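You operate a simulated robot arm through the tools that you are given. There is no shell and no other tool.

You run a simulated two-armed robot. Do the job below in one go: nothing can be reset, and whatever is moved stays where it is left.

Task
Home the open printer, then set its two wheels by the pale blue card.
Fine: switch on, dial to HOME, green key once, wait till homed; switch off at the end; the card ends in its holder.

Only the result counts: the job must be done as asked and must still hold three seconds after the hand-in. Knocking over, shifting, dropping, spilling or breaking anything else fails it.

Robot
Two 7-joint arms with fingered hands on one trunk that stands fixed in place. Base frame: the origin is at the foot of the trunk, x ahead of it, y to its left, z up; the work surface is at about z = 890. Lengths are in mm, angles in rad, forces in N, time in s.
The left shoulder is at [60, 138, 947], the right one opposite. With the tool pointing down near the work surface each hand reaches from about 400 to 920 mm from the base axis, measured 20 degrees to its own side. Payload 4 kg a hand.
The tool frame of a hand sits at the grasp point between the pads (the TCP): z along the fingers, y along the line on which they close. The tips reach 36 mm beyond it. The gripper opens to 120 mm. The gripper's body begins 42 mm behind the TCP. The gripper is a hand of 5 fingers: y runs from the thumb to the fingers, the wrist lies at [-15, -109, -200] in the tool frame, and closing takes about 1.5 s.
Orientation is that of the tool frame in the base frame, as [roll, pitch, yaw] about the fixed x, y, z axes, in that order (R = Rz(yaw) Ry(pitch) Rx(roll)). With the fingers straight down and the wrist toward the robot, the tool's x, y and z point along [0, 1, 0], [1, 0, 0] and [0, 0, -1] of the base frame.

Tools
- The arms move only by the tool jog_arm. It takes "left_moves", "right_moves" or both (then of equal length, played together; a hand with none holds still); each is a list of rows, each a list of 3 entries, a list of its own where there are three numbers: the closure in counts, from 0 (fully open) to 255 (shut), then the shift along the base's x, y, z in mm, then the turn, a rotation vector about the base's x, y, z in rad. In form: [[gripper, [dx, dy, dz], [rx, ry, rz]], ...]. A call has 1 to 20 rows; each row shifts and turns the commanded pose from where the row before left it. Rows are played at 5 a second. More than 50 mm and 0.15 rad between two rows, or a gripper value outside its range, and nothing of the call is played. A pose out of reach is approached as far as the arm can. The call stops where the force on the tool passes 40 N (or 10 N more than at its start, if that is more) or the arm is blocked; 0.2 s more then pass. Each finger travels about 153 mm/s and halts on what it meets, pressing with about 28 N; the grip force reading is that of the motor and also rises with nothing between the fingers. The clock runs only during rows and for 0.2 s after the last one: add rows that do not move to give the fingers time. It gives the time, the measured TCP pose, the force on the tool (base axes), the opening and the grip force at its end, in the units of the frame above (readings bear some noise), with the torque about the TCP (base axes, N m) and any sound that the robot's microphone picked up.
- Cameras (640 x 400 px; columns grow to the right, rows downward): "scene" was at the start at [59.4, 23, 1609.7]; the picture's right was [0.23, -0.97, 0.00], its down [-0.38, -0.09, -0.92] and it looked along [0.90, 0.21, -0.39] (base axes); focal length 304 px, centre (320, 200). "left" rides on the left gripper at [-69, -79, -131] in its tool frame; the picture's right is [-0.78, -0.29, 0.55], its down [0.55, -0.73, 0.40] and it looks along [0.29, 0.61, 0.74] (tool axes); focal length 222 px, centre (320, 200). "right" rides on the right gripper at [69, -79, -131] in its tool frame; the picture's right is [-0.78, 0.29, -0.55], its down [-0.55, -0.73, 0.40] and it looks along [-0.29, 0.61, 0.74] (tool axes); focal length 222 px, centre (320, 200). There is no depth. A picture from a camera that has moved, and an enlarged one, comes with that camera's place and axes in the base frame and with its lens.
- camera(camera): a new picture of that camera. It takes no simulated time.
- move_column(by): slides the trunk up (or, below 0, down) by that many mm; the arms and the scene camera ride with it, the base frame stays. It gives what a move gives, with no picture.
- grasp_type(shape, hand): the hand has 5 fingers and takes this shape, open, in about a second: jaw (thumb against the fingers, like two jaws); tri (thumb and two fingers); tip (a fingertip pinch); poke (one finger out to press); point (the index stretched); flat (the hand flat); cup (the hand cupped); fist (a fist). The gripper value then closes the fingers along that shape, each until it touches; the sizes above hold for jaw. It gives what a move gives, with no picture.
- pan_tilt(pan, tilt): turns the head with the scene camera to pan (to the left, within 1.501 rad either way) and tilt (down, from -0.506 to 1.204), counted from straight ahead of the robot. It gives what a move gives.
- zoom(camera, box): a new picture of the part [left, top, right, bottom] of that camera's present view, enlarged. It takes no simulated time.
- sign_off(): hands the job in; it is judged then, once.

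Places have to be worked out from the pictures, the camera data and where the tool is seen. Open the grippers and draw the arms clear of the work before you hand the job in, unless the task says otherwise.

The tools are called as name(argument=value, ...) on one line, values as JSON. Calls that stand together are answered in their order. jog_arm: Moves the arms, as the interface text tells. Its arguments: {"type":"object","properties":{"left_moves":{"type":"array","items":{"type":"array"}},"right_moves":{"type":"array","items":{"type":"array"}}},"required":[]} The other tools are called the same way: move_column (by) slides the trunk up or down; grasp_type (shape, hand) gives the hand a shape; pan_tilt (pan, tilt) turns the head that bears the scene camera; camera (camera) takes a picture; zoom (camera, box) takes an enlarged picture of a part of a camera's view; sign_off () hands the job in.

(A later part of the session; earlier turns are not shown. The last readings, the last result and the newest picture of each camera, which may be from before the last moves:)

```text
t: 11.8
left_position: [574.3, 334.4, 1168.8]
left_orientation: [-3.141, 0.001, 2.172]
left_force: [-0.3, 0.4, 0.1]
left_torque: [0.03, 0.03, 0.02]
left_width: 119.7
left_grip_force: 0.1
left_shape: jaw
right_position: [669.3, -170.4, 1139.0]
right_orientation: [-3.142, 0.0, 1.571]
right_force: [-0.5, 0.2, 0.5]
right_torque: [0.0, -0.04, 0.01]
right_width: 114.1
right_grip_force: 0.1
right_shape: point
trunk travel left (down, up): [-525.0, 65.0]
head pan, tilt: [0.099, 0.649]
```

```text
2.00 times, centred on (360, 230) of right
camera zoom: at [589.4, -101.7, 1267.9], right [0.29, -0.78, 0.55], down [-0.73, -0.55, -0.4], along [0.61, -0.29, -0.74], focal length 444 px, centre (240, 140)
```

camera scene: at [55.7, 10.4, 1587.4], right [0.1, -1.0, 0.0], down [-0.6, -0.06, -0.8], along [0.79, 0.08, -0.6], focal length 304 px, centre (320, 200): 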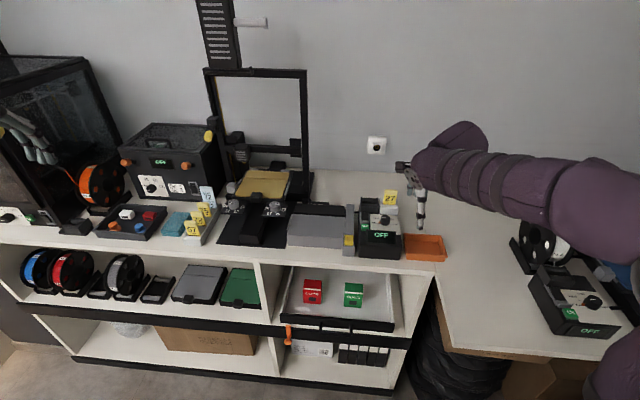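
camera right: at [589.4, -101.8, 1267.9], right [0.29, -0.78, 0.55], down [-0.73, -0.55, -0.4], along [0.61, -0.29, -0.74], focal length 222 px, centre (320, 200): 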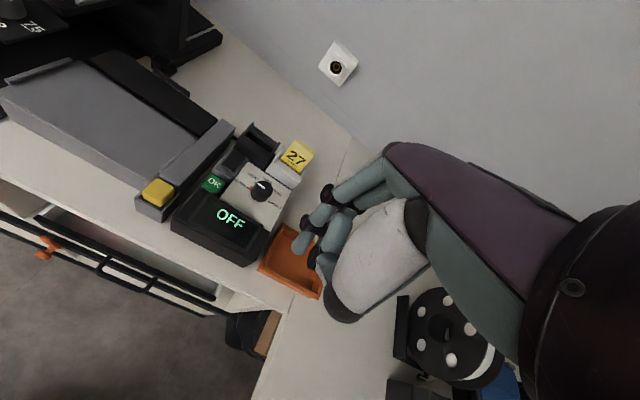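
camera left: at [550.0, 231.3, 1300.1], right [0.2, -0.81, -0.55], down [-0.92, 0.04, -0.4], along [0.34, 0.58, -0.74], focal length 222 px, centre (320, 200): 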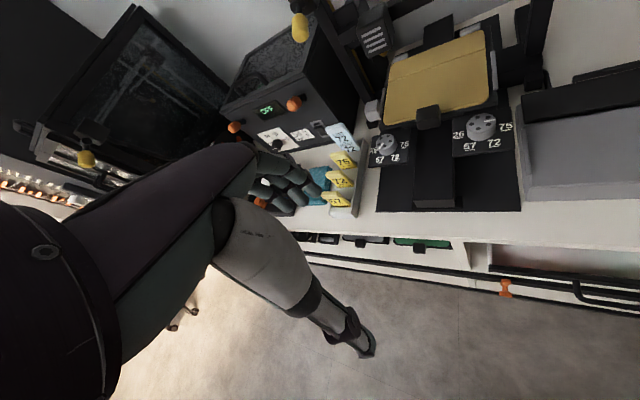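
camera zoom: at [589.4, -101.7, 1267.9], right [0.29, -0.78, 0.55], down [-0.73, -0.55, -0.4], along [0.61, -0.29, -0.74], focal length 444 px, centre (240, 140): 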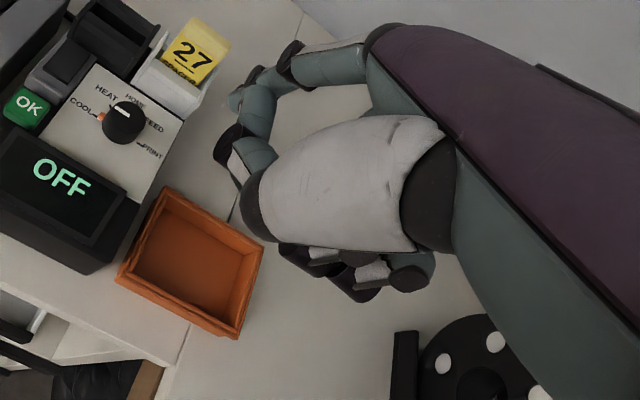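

Point sends the finger forward rather than down, so poke is for pressing. I now check the tip shape, meant for turning the dial.

grasp_type(hand="right", shape="tip")

zoom(camera="scene", box=[390, 160, 450, 220])

zoom(camera="right", box=[270, 130, 450, 330])

```text
t: 12.7
left_position: [576.1, 332.8, 1169.5]
left_orientation: [-3.14, 0.001, 2.171]
left_force: [1.2, -0.1, 0.5]
left_torque: [0.0, -0.02, -0.02]
left_width: 119.8
left_grip_force: 0.0
left_shape: jaw
right_position: [668.6, -172.2, 1137.8]
right_orientation: [-3.14, 0.0, 1.569]
right_force: [1.1, -0.5, 0.1]
right_torque: [0.04, -0.02, 0.02]
right_width: 119.9
right_grip_force: 0.0
right_shape: tip
trunk travel left (down, up): [-525.0, 65.0]
head pan, tilt: [0.099, 0.649]
```

```text
6.67 times, centred on (420, 190) of scene
camera zoom: at [55.7, 10.5, 1587.4], right [0.1, -1.0, 0.0], down [-0.6, -0.06, -0.8], along [0.79, 0.08, -0.6], focal length 2025 px, centre (-347, 267)
```

zoom: 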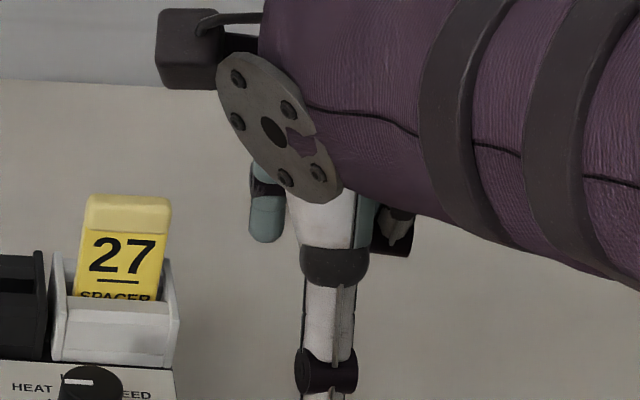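

```text
2.00 times, centred on (360, 230) of right
camera zoom: at [589.4, -101.8, 1267.9], right [0.29, -0.78, 0.55], down [-0.73, -0.55, -0.4], along [0.61, -0.29, -0.74], focal length 444 px, centre (240, 140)
```

zoom: 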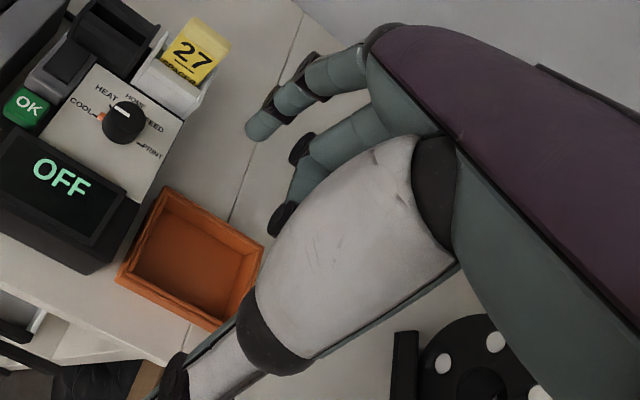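

Panel lies level at z ≈ 949 with the knob axis near (788, -122), knob top ≈ 979; switch rocker ≈ (810, -61, 960); OK key ≈ (754, -60, 966). I look closely at the rocker to see which way it is tilted.

zoom(camera="right", box=[200, 135, 240, 195])

zoom(camera="scene", box=[365, 195, 395, 235])

zoom(camera="right", box=[235, 165, 295, 215])

```text
6.67 times, centred on (220, 165) of right
camera zoom: at [589.4, -101.8, 1267.9], right [0.29, -0.78, 0.55], down [-0.73, -0.55, -0.4], along [0.61, -0.29, -0.74], focal length 1481 px, centre (987, 433)
```

zoom: 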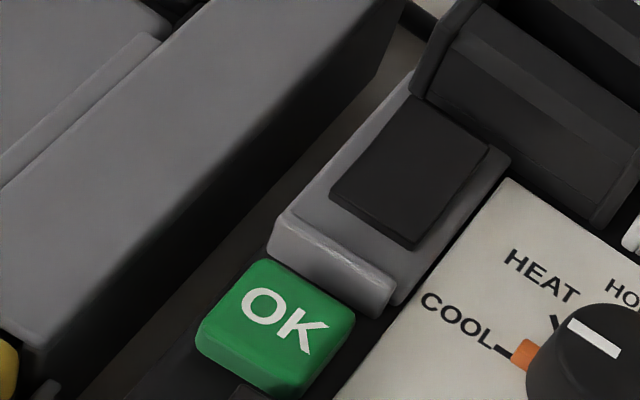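

```text
10.00 times, centred on (380, 215) of scene
camera zoom: at [55.7, 10.5, 1587.4], right [0.1, -1.0, 0.0], down [-0.6, -0.06, -0.8], along [0.79, 0.08, -0.6], focal length 3038 px, centre (-280, 50)
```

zoom: 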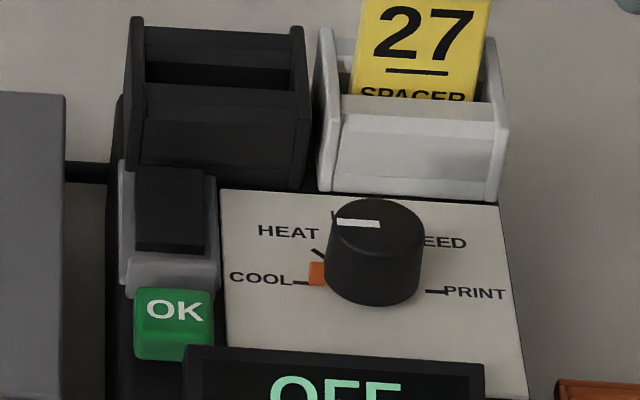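

```text
8.00 times, centred on (265, 190) of right
camera zoom: at [589.4, -101.8, 1267.9], right [0.29, -0.78, 0.55], down [-0.73, -0.55, -0.4], along [0.61, -0.29, -0.74], focal length 1777 px, centre (760, 280)
```

zoom: 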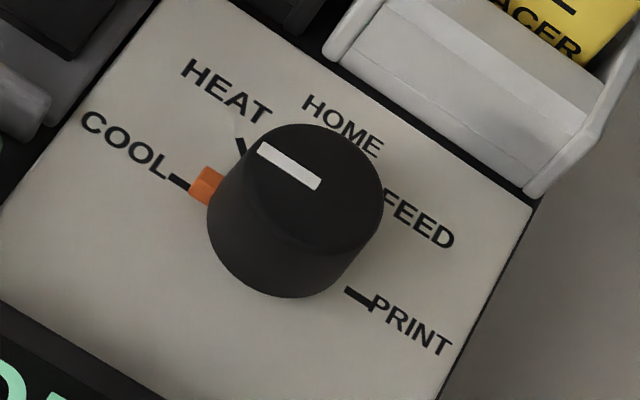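

Dial and its orange nub point at COOL; the rocker spans about x 791–824 at y ≈ -61, front edge seemingly raised. I go back to poke and inspect the hand from both cameras.

grasp_type(hand="right", shape="poke")

zoom(camera="right", box=[285, 175, 365, 265])

zoom(camera="scene", box=[400, 180, 440, 220])

```text
t: 13.6
left_position: [576.0, 334.4, 1169.1]
left_orientation: [-3.141, -0.001, 2.171]
left_force: [0.8, -0.9, 0.5]
left_torque: [-0.02, 0.01, 0.01]
left_width: 119.9
left_grip_force: 0.0
left_shape: jaw
right_position: [669.7, -171.6, 1138.2]
right_orientation: [-3.141, 0.0, 1.571]
right_force: [-0.6, 0.2, 0.3]
right_torque: [0.01, 0.0, -0.01]
right_width: 0.2
right_grip_force: 0.2
right_shape: poke
trunk travel left (down, up): [-525.0, 65.0]
head pan, tilt: [0.099, 0.649]
```

```text
4.44 times, centred on (325, 220) of right
camera zoom: at [589.4, -101.8, 1267.9], right [0.29, -0.78, 0.55], down [-0.73, -0.55, -0.4], along [0.61, -0.29, -0.74], focal length 987 px, centre (298, 111)
```

zoom: 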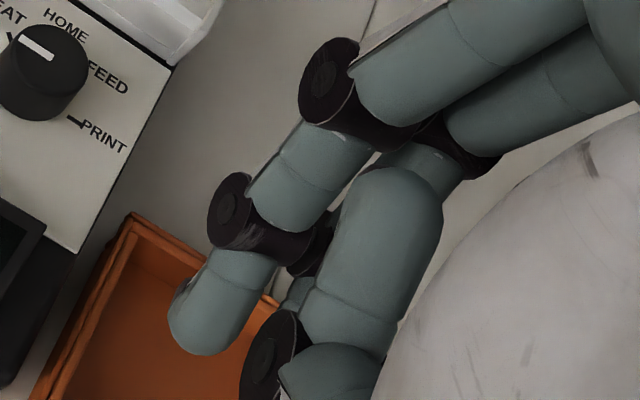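

```text
10.00 times, centred on (420, 200) of scene
camera zoom: at [55.7, 10.5, 1587.4], right [0.1, -1.0, 0.0], down [-0.6, -0.06, -0.8], along [0.79, 0.08, -0.6], focal length 3038 px, centre (-680, 200)
```

zoom: 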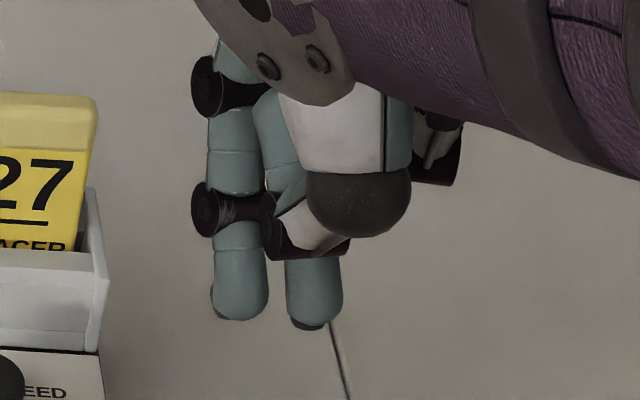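

In poke, two fingers hang side by side, the index about 9 mm to +y of the TCP. I tilt the hand a little so the index leads, and bring it to hover about 35 mm above the rocker's front half.

jog_arm(right_moves=[[0, [22, 19, -15], [-0.06, 0, 0]], [0, [22, 19, -15], [-0.06, 0, 0]], [0, [22, 19, -15], [-0.06, 0, 0]], [0, [22, 19, -15], [-0.06, 0, 0]], [0, [22, 19, -18], [-0.06, 0, 0]], [0, [19.5, 19, -24], [-0.05, 0, 0]], [0, [0, 0, 0], [0, 0, 0]]])

zoom(camera="scene", box=[350, 150, 430, 240])

camera(camera="right")

```text
t: 15.2
left_position: [575.8, 334.4, 1169.9]
left_orientation: [3.14, 0.0, 2.172]
left_force: [1.0, -0.1, -0.2]
left_torque: [0.0, -0.01, -0.04]
left_width: 119.8
left_grip_force: 0.1
left_shape: jaw
right_position: [801.8, -54.2, 1038.6]
right_orientation: [-3.141, 0.351, 1.572]
right_force: [-0.3, 0.2, -1.2]
right_torque: [-0.01, 0.01, -0.01]
right_width: 0.0
right_grip_force: 0.0
right_shape: poke
trunk travel left (down, up): [-525.0, 65.0]
head pan, tilt: [0.099, 0.649]
```

```text
4.44 times, centred on (390, 195) of scene
camera zoom: at [55.1, 10.1, 1587.5], right [0.1, -1.0, 0.0], down [-0.6, -0.06, -0.8], along [0.79, 0.08, -0.6], focal length 1350 px, centre (9, 222)
```

zoom: 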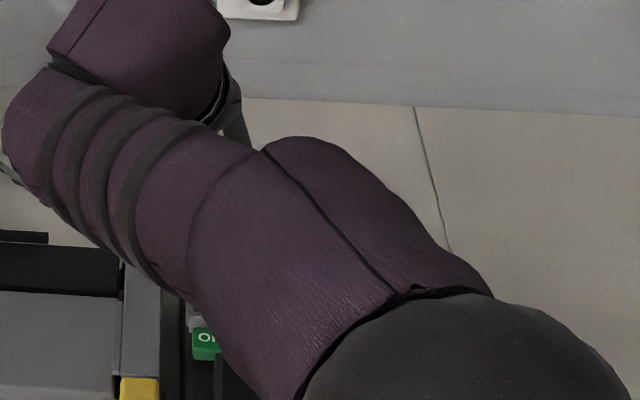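

```text
taken
camera right: at [722.6, 56.7, 1137.0], right [0.29, -0.55, 0.78], down [-0.74, -0.65, -0.19], along [0.61, -0.52, -0.59], focal length 222 px, centre (320, 200)
```

right: 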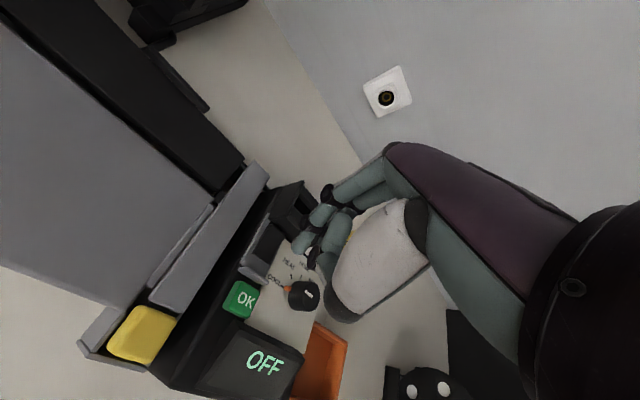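

The forearm blocks the scene view, but the right camera shows the fingertip over the switch; I enlarge it.

zoom(camera="right", box=[220, 160, 360, 320])

zoom(camera="left", box=[480, 0, 640, 200])

```text
2.50 times, centred on (290, 240) of right
camera zoom: at [722.6, 56.7, 1137.0], right [0.29, -0.55, 0.78], down [-0.74, -0.65, -0.19], along [0.61, -0.52, -0.59], focal length 555 px, centre (395, 100)
```

zoom: 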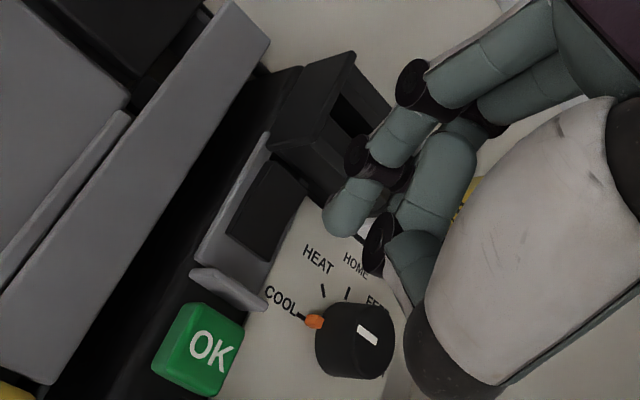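

```text
2.00 times, centred on (560, 100) of left
camera zoom: at [549.9, 231.0, 1300.3], right [0.2, -0.81, -0.55], down [-0.92, 0.04, -0.4], along [0.34, 0.58, -0.74], focal length 444 px, centre (-160, 400)
```

zoom: 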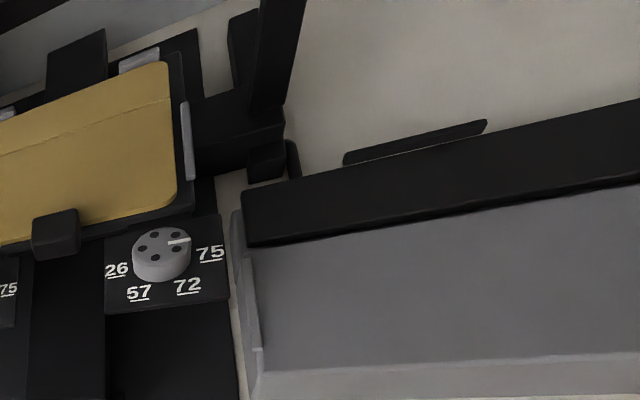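

The fingertip is about at (800, -57, 1002), right above the rocker's front half as wanted. I lower it gently to just above the rocker.

jog_arm(right_moves=[[0, [0, 0, -12], [0, 0, 0]], [0, [0, 0, -12], [0, 0, 0]], [0, [0, 0, -8], [0, 0, 0]], [0, [0, 0, 0], [0, 0, 0]]])

zoom(camera="right", box=[220, 160, 360, 320])

```text
t: 16.2
left_position: [576.6, 334.3, 1169.9]
left_orientation: [-3.141, 0.0, 2.172]
left_force: [0.4, -0.4, 0.2]
left_torque: [0.02, 0.0, 0.0]
left_width: 119.7
left_grip_force: 0.1
left_shape: jaw
right_position: [800.5, -53.7, 1004.3]
right_orientation: [-3.141, 0.351, 1.572]
right_force: [0.8, -0.7, -0.2]
right_torque: [0.02, 0.02, 0.0]
right_width: 0.0
right_grip_force: 0.1
right_shape: poke
trunk travel left (down, up): [-525.0, 65.0]
head pan, tilt: [0.099, 0.649]
```

```text
2.50 times, centred on (290, 240) of right
camera zoom: at [720.6, 56.9, 1103.2], right [0.29, -0.55, 0.78], down [-0.73, -0.65, -0.18], along [0.61, -0.52, -0.59], focal length 555 px, centre (395, 100)
```

zoom: 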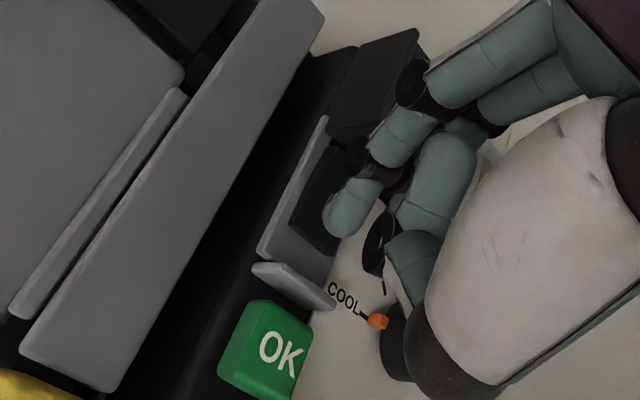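

The fingertip is a few mm above the rocker's front half. I press down in small steps.

jog_arm(right_moves=[[0, [0, 0, -2.5], [0, 0, 0]], [0, [0, 0, -2.5], [0, 0, 0]], [0, [0, 0, -2.5], [0, 0, 0]], [0, [0, 0, -2.5], [0, 0, 0]]])

zoom(camera="right", box=[220, 160, 360, 320])

camera(camera="right")

```text
t: 17.2
left_position: [576.8, 333.9, 1169.5]
left_orientation: [-3.141, 0.001, 2.172]
left_force: [-0.2, 0.0, 0.2]
left_torque: [-0.04, -0.01, 0.01]
left_width: 119.5
left_grip_force: 0.1
left_shape: jaw
right_position: [800.4, -55.6, 996.4]
right_orientation: [3.138, 0.351, 1.57]
right_force: [0.1, 0.5, 8.4]
right_torque: [-0.01, -0.03, 0.0]
right_width: 0.0
right_grip_force: 0.1
right_shape: poke
trunk travel left (down, up): [-525.0, 65.0]
head pan, tilt: [0.099, 0.649]
```

```text
2.50 times, centred on (290, 240) of right
camera zoom: at [720.0, 55.8, 1094.9], right [0.29, -0.55, 0.78], down [-0.73, -0.65, -0.19], along [0.61, -0.52, -0.59], focal length 555 px, centre (395, 100)
```

zoom: 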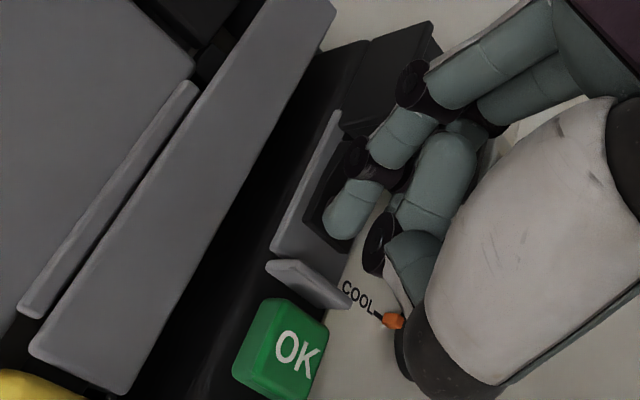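

```text
taken
camera right: at [720.0, 55.8, 1094.9], right [0.29, -0.55, 0.78], down [-0.73, -0.65, -0.19], along [0.61, -0.52, -0.59], focal length 222 px, centre (320, 200)
```

right: 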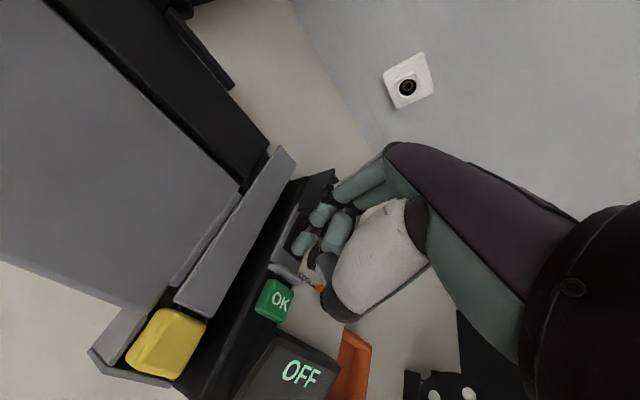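

Contact with 8 N at the rocker, display still OFF; I press on a bit further.

jog_arm(right_moves=[[0, [0, 0, -2], [0, 0, 0]], [0, [0, 0, -2], [0, 0, 0]], [0, [0, 0, 0], [0, 0, 0]]])

camera(camera="right")

```text
t: 18.0
left_position: [573.6, 335.0, 1171.9]
left_orientation: [3.14, 0.002, 2.17]
left_force: [-0.3, 0.2, -0.4]
left_torque: [-0.01, 0.03, -0.02]
left_width: 119.6
left_grip_force: 0.0
left_shape: jaw
right_position: [801.2, -53.8, 994.7]
right_orientation: [3.133, 0.348, 1.568]
right_force: [6.2, -0.7, 27.0]
right_torque: [-0.03, -0.1, 0.01]
right_width: 0.0
right_grip_force: 0.1
right_shape: poke
trunk travel left (down, up): [-525.0, 65.0]
head pan, tilt: [0.099, 0.649]
```

```text
taken
camera right: at [719.1, 55.9, 1093.4], right [0.29, -0.55, 0.78], down [-0.73, -0.65, -0.19], along [0.62, -0.52, -0.59], focal length 222 px, centre (320, 200)
```

right: 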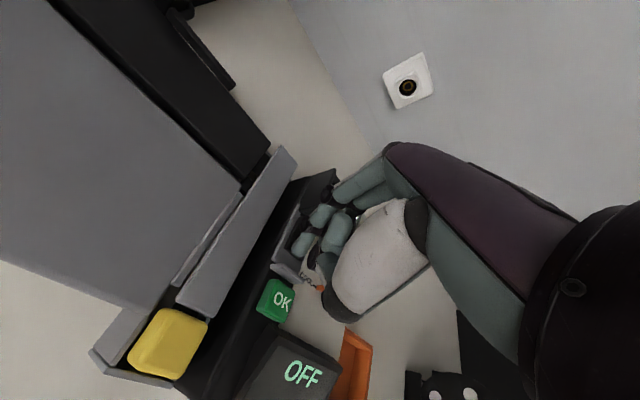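

27 N and no travel: this front end is already down, so the rear end must be pressed. I lift off, lean the hand slightly back so it clears the black holder, and move to the rear half.

jog_arm(right_moves=[[0, [0, 0, 12], [0, 0, 0]], [0, [0, -1, 13], [0, -0.1, 0]], [0, [9, -1, 0], [0, -0.1, 0]], [0, [0, 0, 0], [0, 0, 0]]])

zoom(camera="right", box=[220, 140, 360, 300])

```text
t: 19.0
left_position: [575.7, 334.8, 1169.4]
left_orientation: [-3.141, 0.0, 2.172]
left_force: [0.8, 0.7, 0.7]
left_torque: [0.0, -0.01, -0.04]
left_width: 119.7
left_grip_force: 0.2
left_shape: jaw
right_position: [808.0, -56.7, 1015.0]
right_orientation: [2.927, 0.344, 1.499]
right_force: [-0.3, -0.2, 0.5]
right_torque: [-0.02, 0.0, -0.01]
right_width: 0.0
right_grip_force: 0.1
right_shape: poke
trunk travel left (down, up): [-525.0, 65.0]
head pan, tilt: [0.099, 0.649]
```

```text
2.50 times, centred on (290, 220) of right
camera zoom: at [709.3, 53.0, 1095.8], right [0.13, -0.55, 0.83], down [-0.68, -0.65, -0.33], along [0.72, -0.52, -0.46], focal length 555 px, centre (395, 150)
```

zoom: 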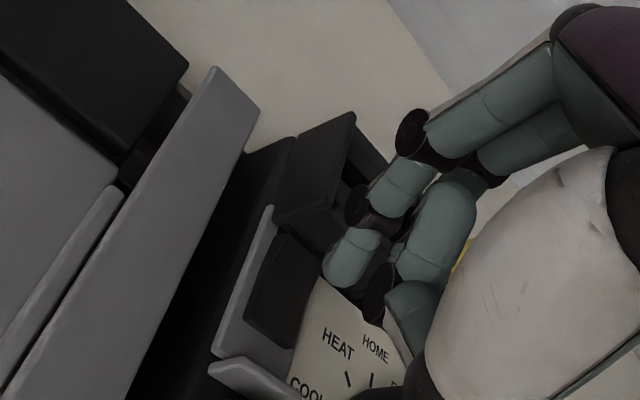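

The tip is now near (813, -60, 979) above the rear half, clear of the black holder. I press down in small steps.

jog_arm(right_moves=[[0, [0, 0, -8], [0, 0, 0]], [0, [0, 0, -4], [0, 0, 0]], [0, [0, 0, -2.5], [0, 0, 0]], [0, [0, 0, -2.5], [0, 0, 0]], [0, [0, 0, 0], [0, 0, 0]]])

camera(camera="right")

```text
t: 20.2
left_position: [576.5, 335.5, 1170.2]
left_orientation: [3.142, -0.001, 2.172]
left_force: [0.3, -0.3, -0.2]
left_torque: [-0.03, 0.03, 0.01]
left_width: 120.0
left_grip_force: 0.0
left_shape: jaw
right_position: [808.4, -56.1, 999.2]
right_orientation: [2.929, 0.341, 1.498]
right_force: [0.2, 0.9, 2.8]
right_torque: [0.0, -0.04, -0.01]
right_width: 0.0
right_grip_force: 0.0
right_shape: poke
trunk travel left (down, up): [-525.0, 65.0]
head pan, tilt: [0.099, 0.649]
```

```text
taken
camera right: at [710.4, 53.4, 1079.6], right [0.13, -0.55, 0.83], down [-0.68, -0.65, -0.33], along [0.72, -0.52, -0.46], focal length 222 px, centre (320, 200)
```

right: 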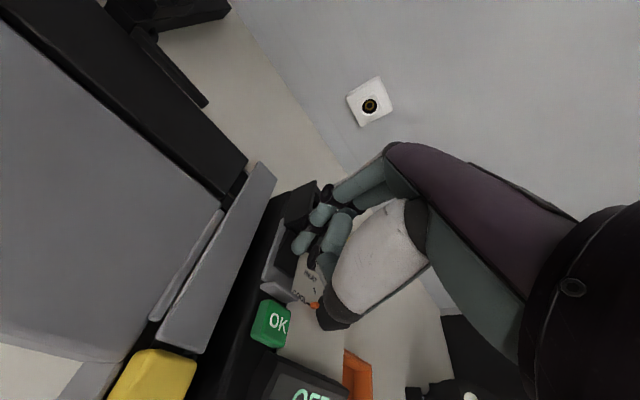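

First contact at tip z ≈ 963 with 2.8 N. I press on.

jog_arm(right_moves=[[0, [0, 0, -2], [0, 0, 0]], [0, [0, 0, -2], [0, 0, 0]], [0, [0, 0, -2], [0, 0, 0]], [0, [0, 0, 0], [0, 0, 0]]])

camera(camera="right")

```text
t: 21.2
left_position: [574.7, 333.9, 1171.4]
left_orientation: [3.139, 0.0, 2.172]
left_force: [0.2, 1.6, -0.2]
left_torque: [-0.03, 0.04, -0.01]
left_width: 120.2
left_grip_force: 0.0
left_shape: jaw
right_position: [809.7, -56.1, 998.3]
right_orientation: [2.921, 0.343, 1.496]
right_force: [8.3, -4.8, 31.6]
right_torque: [-0.15, -0.56, -0.03]
right_width: 0.0
right_grip_force: 0.1
right_shape: poke
trunk travel left (down, up): [-525.0, 65.0]
head pan, tilt: [0.099, 0.649]
heard: click
```

```text
taken
camera right: at [709.7, 53.6, 1078.1], right [0.12, -0.55, 0.83], down [-0.68, -0.65, -0.33], along [0.72, -0.52, -0.45], focal length 222 px, centre (320, 200)
```

right: 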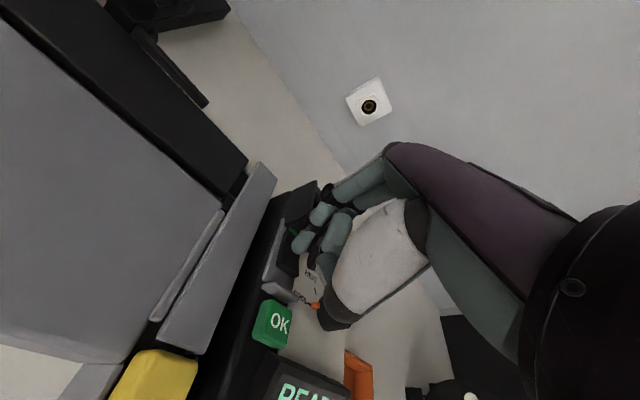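

A click was heard and the display now reads something like READY. I lift off straight up and back away to see.

jog_arm(right_moves=[[0, [0, 0, 15], [0, 0, 0]], [0, [-5, 0, 30], [0, 0.1, 0]], [0, [-30, -20, 25], [0.1, 0.1, 0]], [0, [-35, -25, 20], [0.1, 0, 0]], [0, [-30, -25, 20], [0.15, 0, 0]], [0, [0, 0, 0], [0, 0, 0]]])

camera(camera="right")

zoom(camera="scene", box=[340, 160, 460, 270])

```text
t: 22.6
left_position: [576.6, 336.0, 1167.3]
left_orientation: [-3.139, 0.0, 2.171]
left_force: [-0.2, 0.0, 0.0]
left_torque: [0.02, -0.04, -0.03]
left_width: 119.9
left_grip_force: 0.0
left_shape: jaw
right_position: [709.2, -122.5, 1103.6]
right_orientation: [-3.141, 0.001, 1.568]
right_force: [0.5, 0.0, -1.4]
right_torque: [0.01, 0.0, 0.02]
right_width: 0.0
right_grip_force: 0.1
right_shape: poke
trunk travel left (down, up): [-525.0, 65.0]
head pan, tilt: [0.099, 0.649]
```

```text
taken
camera right: at [629.8, -52.7, 1233.5], right [0.29, -0.79, 0.55], down [-0.74, -0.55, -0.4], along [0.61, -0.29, -0.74], focal length 222 px, centre (320, 200)
```

right: 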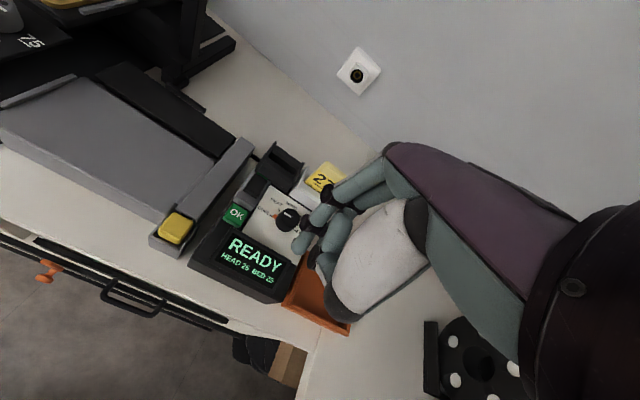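

```text
3.64 times, centred on (400, 215) of scene
camera zoom: at [56.2, 11.7, 1587.4], right [0.1, -0.99, 0.0], down [-0.6, -0.06, -0.8], along [0.79, 0.08, -0.6], focal length 1105 px, centre (29, 146)
```

zoom: 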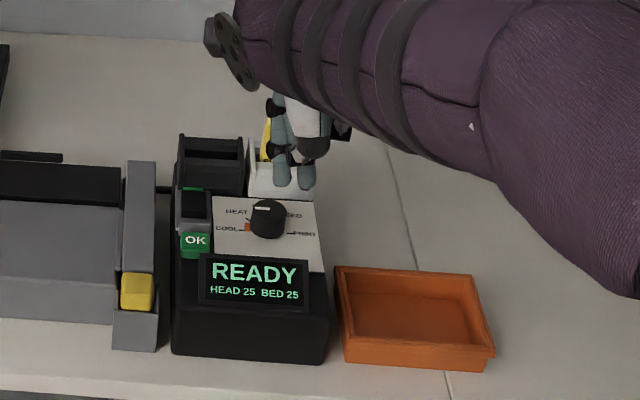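

The display reads READY, HEAD 25 / BED 25, so the printer is on. Next the dial: I shape the hand to tip, part-close it in the air and check finger geometry.

grasp_type(hand="right", shape="tip")

jog_arm(right_moves=[[130, [-10, -30, 10], [0, 0, 0]], [130, [0, -10, 0], [0, 0, 0]], [130, [0, 0, 0], [0, 0, 0]], [130, [0, 0, 0], [0, 0, 0]], [130, [0, 0, 0], [0, 0, 0]]])

zoom(camera="right", box=[250, 130, 410, 330])

zoom(camera="scene", box=[380, 150, 480, 250])

```text
t: 23.5
left_position: [576.3, 334.8, 1168.8]
left_orientation: [3.141, 0.001, 2.172]
left_force: [-0.7, -0.3, 0.5]
left_torque: [0.03, 0.0, 0.01]
left_width: 119.6
left_grip_force: 0.0
left_shape: jaw
right_position: [709.3, -123.7, 1103.2]
right_orientation: [-3.14, 0.001, 1.566]
right_force: [0.8, -0.5, -0.3]
right_torque: [-0.01, 0.02, 0.04]
right_width: 119.8
right_grip_force: 0.0
right_shape: tip
trunk travel left (down, up): [-525.0, 65.0]
head pan, tilt: [0.099, 0.649]
```

```text
t: 24.7
left_position: [576.8, 334.9, 1170.3]
left_orientation: [3.14, 0.0, 2.172]
left_force: [-0.4, 0.0, -0.1]
left_torque: [-0.02, -0.01, 0.0]
left_width: 119.9
left_grip_force: 0.1
left_shape: jaw
right_position: [699.4, -166.1, 1115.3]
right_orientation: [-3.14, -0.001, 1.565]
right_force: [-0.3, -0.2, -0.4]
right_torque: [0.0, 0.02, 0.02]
right_width: 58.9
right_grip_force: 0.0
right_shape: tip
trunk travel left (down, up): [-525.0, 65.0]
head pan, tilt: [0.099, 0.649]
```

```text
2.00 times, centred on (330, 230) of right
camera zoom: at [619.6, -95.8, 1244.7], right [0.29, -0.79, 0.55], down [-0.74, -0.55, -0.4], along [0.61, -0.29, -0.74], focal length 444 px, centre (300, 140)
```

zoom: 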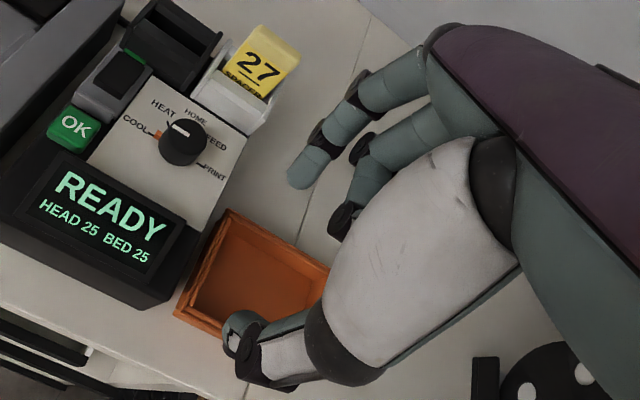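

```text
4.00 times, centred on (430, 200) of scene
camera zoom: at [55.6, 10.4, 1587.4], right [0.1, -1.0, 0.0], down [-0.6, -0.06, -0.8], along [0.79, 0.08, -0.6], focal length 1215 px, centre (-120, 200)
```

zoom: 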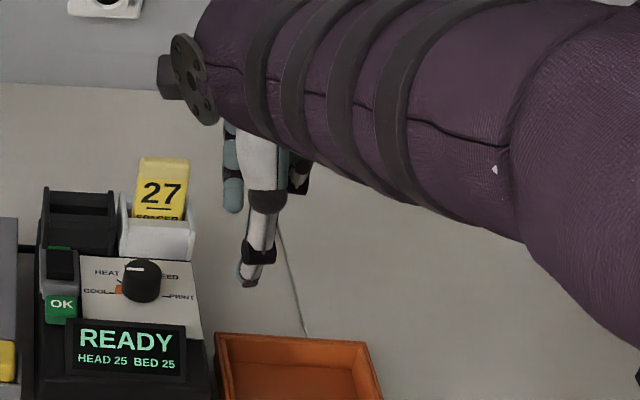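

Tips sit about 37 mm below the TCP, symmetric about it. I turn the hand +45° and place it above the knob axis (788, -122), tips still 45 mm above the knob.

jog_arm(right_moves=[[145, [15, 7.5, -9], [0, 0, 0.131]], [145, [15, 7.5, -9], [0, 0, 0.131]], [145, [15, 7.5, -9], [0, 0, 0.131]], [145, [15, 7.5, -9], [0, 0, 0.131]], [145, [15, 7.5, -9], [0, 0, 0.131]], [145, [14, 7, -9], [0, 0, 0.131]], [145, [0, 0, 0], [0, 0, 0]]])

camera(camera="right")

zoom(camera="scene", box=[340, 150, 460, 250])

```text
t: 26.3
left_position: [575.6, 332.7, 1169.6]
left_orientation: [-3.141, 0.0, 2.169]
left_force: [0.3, 0.6, 0.5]
left_torque: [0.02, -0.02, -0.03]
left_width: 119.8
left_grip_force: 0.1
left_shape: jaw
right_position: [787.3, -122.1, 1058.4]
right_orientation: [-3.141, 0.0, 2.355]
right_force: [0.3, 0.1, -0.1]
right_torque: [0.02, 0.03, 0.02]
right_width: 52.0
right_grip_force: 0.1
right_shape: tip
trunk travel left (down, up): [-525.0, 65.0]
head pan, tilt: [0.099, 0.649]
```

```text
taken
camera right: at [682.0, -127.8, 1189.1], right [0.76, -0.35, 0.55], down [-0.13, -0.91, -0.4], along [0.64, 0.23, -0.74], focal length 222 px, centre (320, 200)
```

right: 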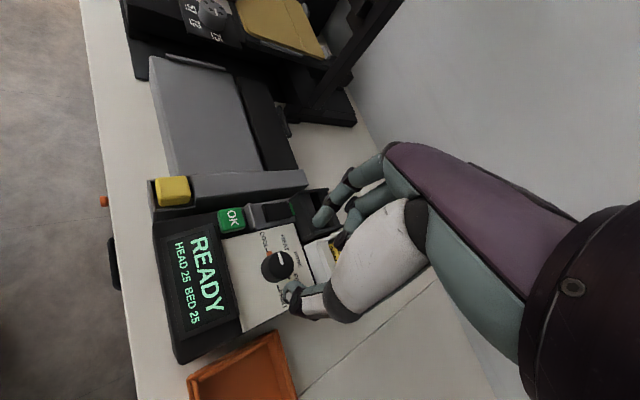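

```text
4.00 times, centred on (400, 200) of scene
camera zoom: at [55.1, 10.4, 1587.5], right [0.1, -1.0, 0.0], down [-0.6, -0.06, -0.8], along [0.79, 0.08, -0.6], focal length 1215 px, centre (0, 200)
```

zoom: 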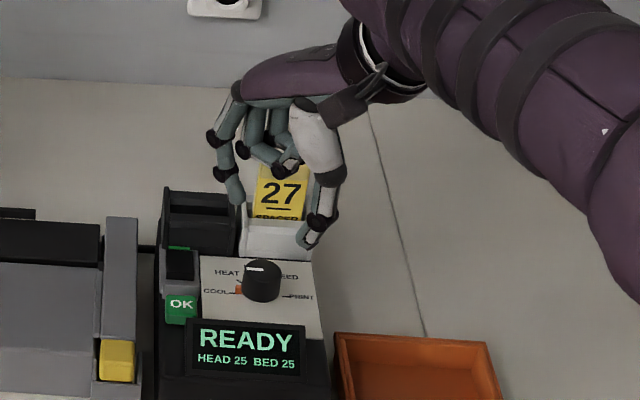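

The scene view lines up well: fingertips' midpoint is over the knob within about 2 mm. I check with the right camera enlarged.

zoom(camera="right", box=[220, 180, 380, 330])

```text
2.67 times, centred on (300, 255) of right
camera zoom: at [682.0, -127.8, 1189.1], right [0.76, -0.35, 0.55], down [-0.13, -0.91, -0.4], along [0.64, 0.23, -0.74], focal length 592 px, centre (373, 53)
```

zoom: 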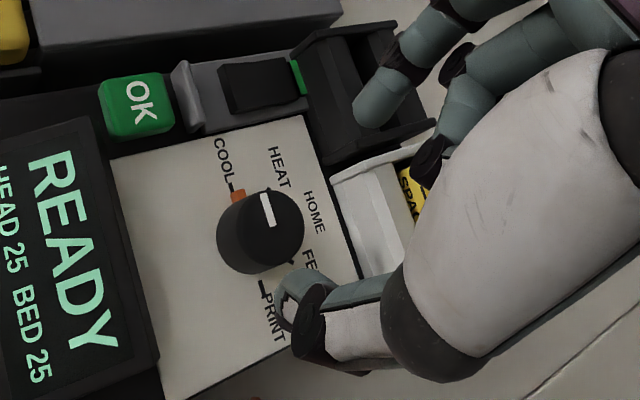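

Knob appears at about (787, -120). I shift 2 mm and lower the tips around the knob to z ≈ 958.

jog_arm(right_moves=[[145, [-0.5, 2, -15], [0, 0, 0]], [145, [0, 0, -15], [0, 0, 0]], [145, [0, 0, -15], [0, 0, 0]], [145, [0, 0, -10], [0, 0, 0]], [145, [0, 0, -8], [0, 0, 0]], [145, [0, 0, 0], [0, 0, 0]]])

zoom(camera="scene", box=[360, 170, 440, 240])

zoom(camera="right", box=[220, 180, 380, 330])

```text
t: 27.7
left_position: [575.6, 333.6, 1169.8]
left_orientation: [3.142, 0.0, 2.171]
left_force: [0.4, -0.7, 0.5]
left_torque: [0.05, 0.02, 0.01]
left_width: 119.7
left_grip_force: 0.0
left_shape: jaw
right_position: [786.9, -120.6, 996.0]
right_orientation: [-3.14, 0.0, 2.352]
right_force: [0.4, -0.4, 0.5]
right_torque: [-0.02, -0.02, -0.01]
right_width: 51.9
right_grip_force: 0.0
right_shape: tip
trunk travel left (down, up): [-525.0, 65.0]
head pan, tilt: [0.099, 0.649]
```

```text
5.71 times, centred on (400, 205) of scene
camera zoom: at [55.7, 10.5, 1587.4], right [0.1, -1.0, 0.0], down [-0.6, -0.06, -0.8], along [0.79, 0.08, -0.6], focal length 1736 px, centre (-137, 171)
```

zoom: 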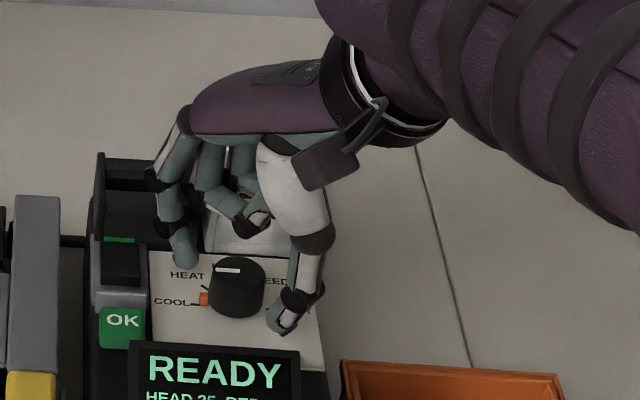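

```text
2.67 times, centred on (300, 255) of right
camera zoom: at [680.9, -126.4, 1126.4], right [0.76, -0.35, 0.55], down [-0.14, -0.91, -0.4], along [0.64, 0.23, -0.74], focal length 592 px, centre (373, 53)
```

zoom: 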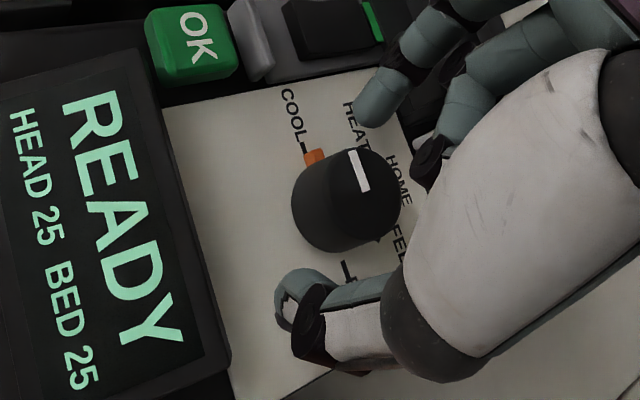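

Forces are zero, but the curled fingers are near the yellow 27 card behind. I look closer before gripping.

zoom(camera="scene", box=[375, 180, 415, 215])

camera(camera="left")

zoom(camera="right", box=[300, 150, 400, 270])

```text
11.43 times, centred on (395, 198) of scene
camera zoom: at [55.7, 10.5, 1587.4], right [0.1, -1.0, 0.0], down [-0.6, -0.06, -0.8], along [0.79, 0.08, -0.6], focal length 3472 px, centre (-537, 229)
```

zoom: 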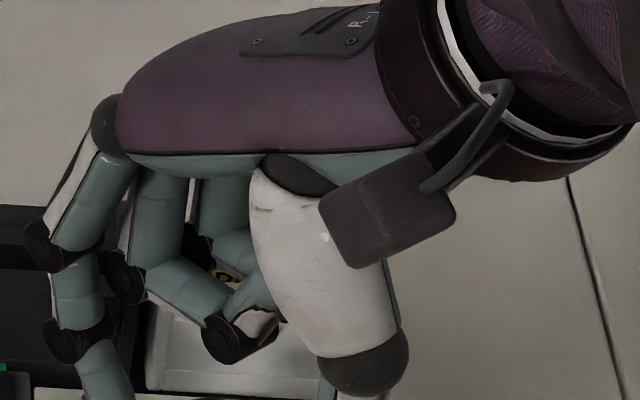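

```text
taken
camera left: at [550.5, 231.4, 1300.0], right [0.2, -0.81, -0.55], down [-0.92, 0.04, -0.4], along [0.34, 0.58, -0.74], focal length 222 px, centre (320, 200)
```

left: 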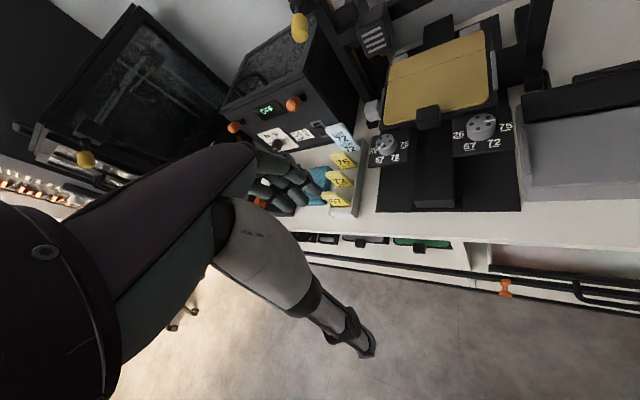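

```text
3.33 times, centred on (350, 210) of right
camera zoom: at [680.9, -126.4, 1126.4], right [0.76, -0.35, 0.55], down [-0.14, -0.91, -0.4], along [0.64, 0.23, -0.74], focal length 740 px, centre (220, 167)
```

zoom: 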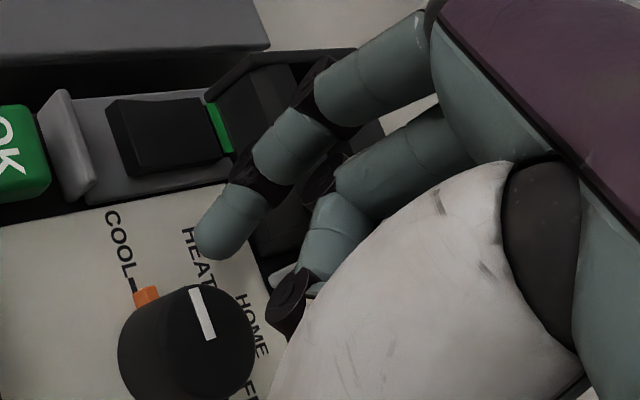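

The curled fingers pass only a few mm from the yellow card at this angle. I lift straight up and go to the default yaw, from which turning clockwise sweeps them away from the card; the dial can be done in two bites.

jog_arm(right_moves=[[145, [0, 0, 15], [0, 0, 0]], [145, [0, 0, 20], [0, 0, 0]], [145, [0, 0, 20], [0, 0, 0]], [145, [0, 0, 10], [0, 0, -0.13]], [145, [0, 0, 0], [0, 0, -0.13]], [145, [0, 0, 0], [0, 0, -0.13]], [145, [0, 0, 0], [0, 0, -0.13]], [145, [0, 0, 0], [0, 0, -0.13]], [145, [0, 0, 0], [0, 0, -0.135]], [145, [0, 0, 0], [0, 0, 0]]])

zoom(camera="scene", box=[340, 150, 460, 250])

zoom(camera="right", box=[220, 130, 400, 330])

```text
t: 29.9
left_position: [576.4, 334.1, 1170.4]
left_orientation: [-3.14, 0.0, 2.172]
left_force: [0.0, -0.1, 0.1]
left_torque: [0.01, -0.04, 0.04]
left_width: 119.7
left_grip_force: 0.1
left_shape: jaw
right_position: [786.2, -121.6, 1059.0]
right_orientation: [-3.14, 0.0, 1.565]
right_force: [0.0, -0.6, -0.1]
right_torque: [0.03, -0.01, -0.02]
right_width: 51.7
right_grip_force: 0.0
right_shape: tip
trunk travel left (down, up): [-525.0, 65.0]
head pan, tilt: [0.099, 0.649]
```

```text
4.00 times, centred on (400, 200) of scene
camera zoom: at [55.7, 10.2, 1587.4], right [0.1, -1.0, 0.0], down [-0.6, -0.06, -0.8], along [0.79, 0.08, -0.6], focal length 1215 px, centre (0, 200)
```

zoom: 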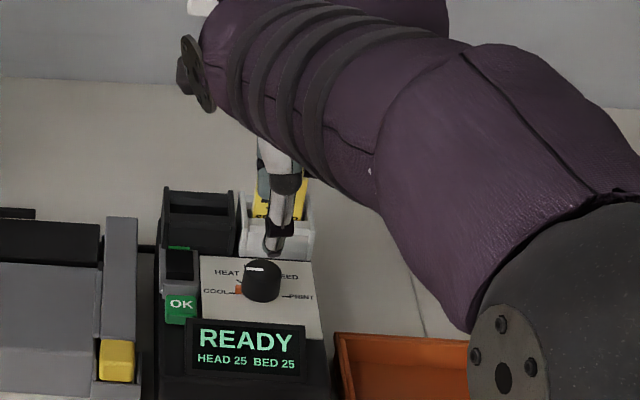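

```text
2.00 times, centred on (310, 230) of right
camera zoom: at [707.1, -50.8, 1189.9], right [0.29, -0.79, 0.55], down [-0.74, -0.55, -0.4], along [0.61, -0.29, -0.74], focal length 444 px, centre (340, 140)
```

zoom: 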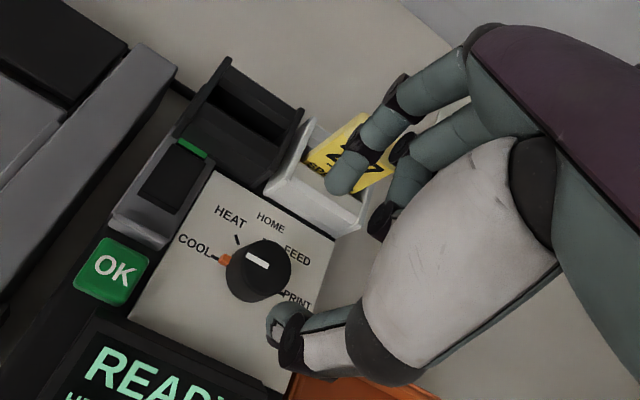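

The card is untouched. I lower again at this yaw around the knob, index behind it and thumb in front.

jog_arm(right_moves=[[145, [0.5, 1.5, -15], [0, 0, 0]], [145, [0, 0, -15], [0, 0, 0]], [145, [0, 0, -15], [0, 0, 0]], [145, [0, 0, -10], [0, 0, 0]], [145, [0, 0, -8], [0, 0, 0]], [145, [0, 0, 0], [0, 0, 0]]])

zoom(camera="right", box=[220, 130, 400, 330])

zoom(camera="scene", box=[370, 180, 430, 240])

```text
t: 31.3
left_position: [576.6, 334.7, 1169.0]
left_orientation: [3.141, -0.001, 2.172]
left_force: [0.1, 0.4, 0.3]
left_torque: [0.02, -0.05, 0.02]
left_width: 120.0
left_grip_force: 0.0
left_shape: jaw
right_position: [786.8, -119.4, 999.4]
right_orientation: [-3.14, 0.001, 1.566]
right_force: [-0.5, -0.7, 2.7]
right_torque: [0.03, -0.07, -0.05]
right_width: 51.9
right_grip_force: 0.1
right_shape: tip
trunk travel left (down, up): [-525.0, 65.0]
head pan, tilt: [0.099, 0.649]
```

```text
2.00 times, centred on (310, 230) of right
camera zoom: at [706.9, -48.8, 1129.5], right [0.29, -0.79, 0.55], down [-0.74, -0.55, -0.4], along [0.61, -0.29, -0.74], focal length 444 px, centre (340, 140)
```

zoom: 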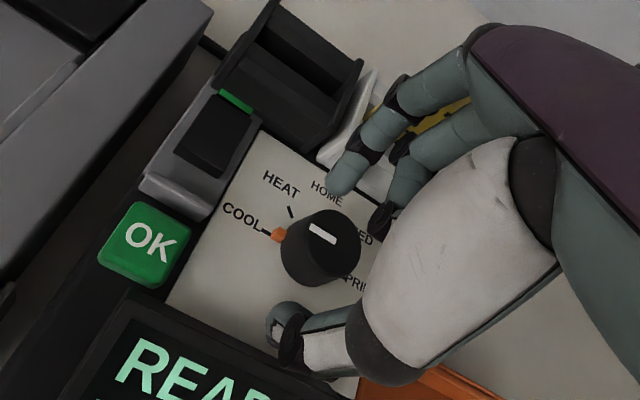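

```text
6.67 times, centred on (400, 210) of scene
camera zoom: at [55.5, 10.4, 1587.5], right [0.1, -1.0, 0.0], down [-0.6, -0.06, -0.8], along [0.79, 0.08, -0.6], focal length 2025 px, centre (-213, 133)
```

zoom: 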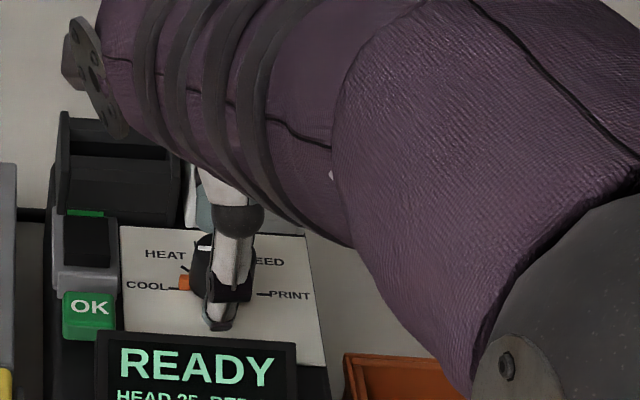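

A light contact (2.7 N) appeared, probably the curled middle finger on the knob's top. I rise 4 mm and close on the knob.

jog_arm(right_moves=[[145, [0, 0, 4], [0, 0, 0]], [170, [0, 0, 0], [0, 0, 0]], [190, [0, 0, 0], [0, 0, 0]], [210, [0, 0, 0], [0, 0, 0]], [210, [0, 0, 0], [0, 0, 0]], [210, [0, 0, 0], [0, 0, 0]]])

zoom(camera="right", box=[220, 130, 400, 330])

```text
t: 32.7
left_position: [576.2, 334.4, 1169.2]
left_orientation: [3.142, 0.0, 2.172]
left_force: [0.0, 0.1, 0.6]
left_torque: [0.0, 0.03, -0.02]
left_width: 119.9
left_grip_force: 0.0
left_shape: jaw
right_position: [786.5, -118.5, 1002.1]
right_orientation: [-3.141, 0.0, 1.567]
right_force: [0.2, 2.4, -1.2]
right_torque: [0.07, -0.06, 0.04]
right_width: 21.4
right_grip_force: 28.2
right_shape: tip
trunk travel left (down, up): [-525.0, 65.0]
head pan, tilt: [0.099, 0.649]
```

```text
2.00 times, centred on (310, 230) of right
camera zoom: at [707.2, -47.9, 1132.2], right [0.29, -0.79, 0.55], down [-0.74, -0.55, -0.4], along [0.61, -0.29, -0.74], focal length 444 px, centre (340, 140)
```

zoom: 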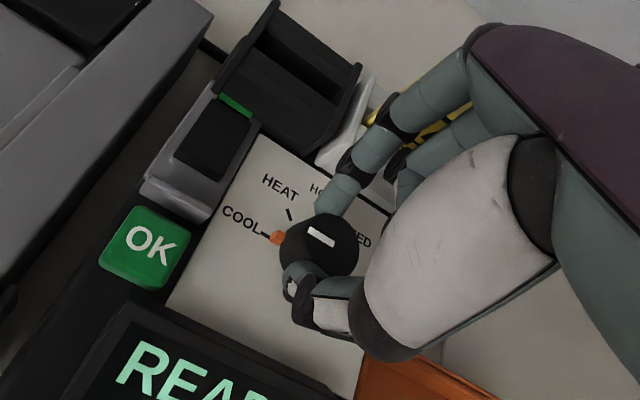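

Gripped with 28 N. I turn the knob clockwise by 45° (negative about z), watching the response.

jog_arm(right_moves=[[210, [0, 0, 0], [0, 0, -0.1]], [210, [0, 0, 0], [0, 0, -0.13]], [210, [0, 0, 0], [0, 0, -0.13]], [210, [0, 0, 0], [0, 0, 0]]])

zoom(camera="right", box=[220, 130, 400, 330])

```text
t: 33.7
left_position: [576.7, 334.9, 1168.8]
left_orientation: [-3.141, 0.0, 2.172]
left_force: [1.0, -0.4, -0.7]
left_torque: [0.01, -0.03, 0.03]
left_width: 119.8
left_grip_force: 0.1
left_shape: jaw
right_position: [789.1, -118.8, 1001.5]
right_orientation: [-3.141, 0.0, 1.207]
right_force: [5.3, 4.8, -4.7]
right_torque: [0.1, -0.2, 0.0]
right_width: 21.6
right_grip_force: 27.5
right_shape: tip
trunk travel left (down, up): [-525.0, 65.0]
head pan, tilt: [0.099, 0.649]
```

```text
2.00 times, centred on (310, 230) of right
camera zoom: at [738.4, -25.1, 1132.6], right [-0.01, -0.84, 0.55], down [-0.88, -0.25, -0.4], along [0.47, -0.49, -0.74], focal length 444 px, centre (340, 140)
```

zoom: 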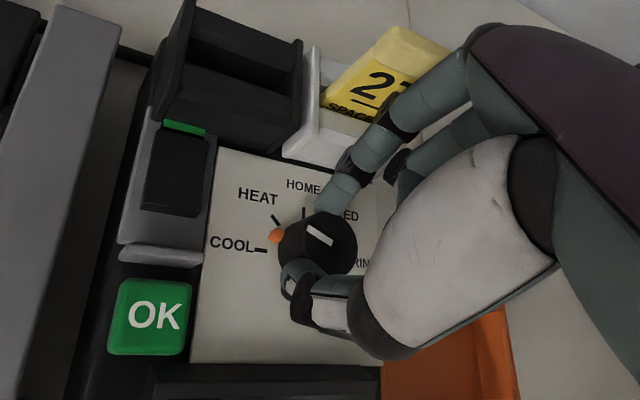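

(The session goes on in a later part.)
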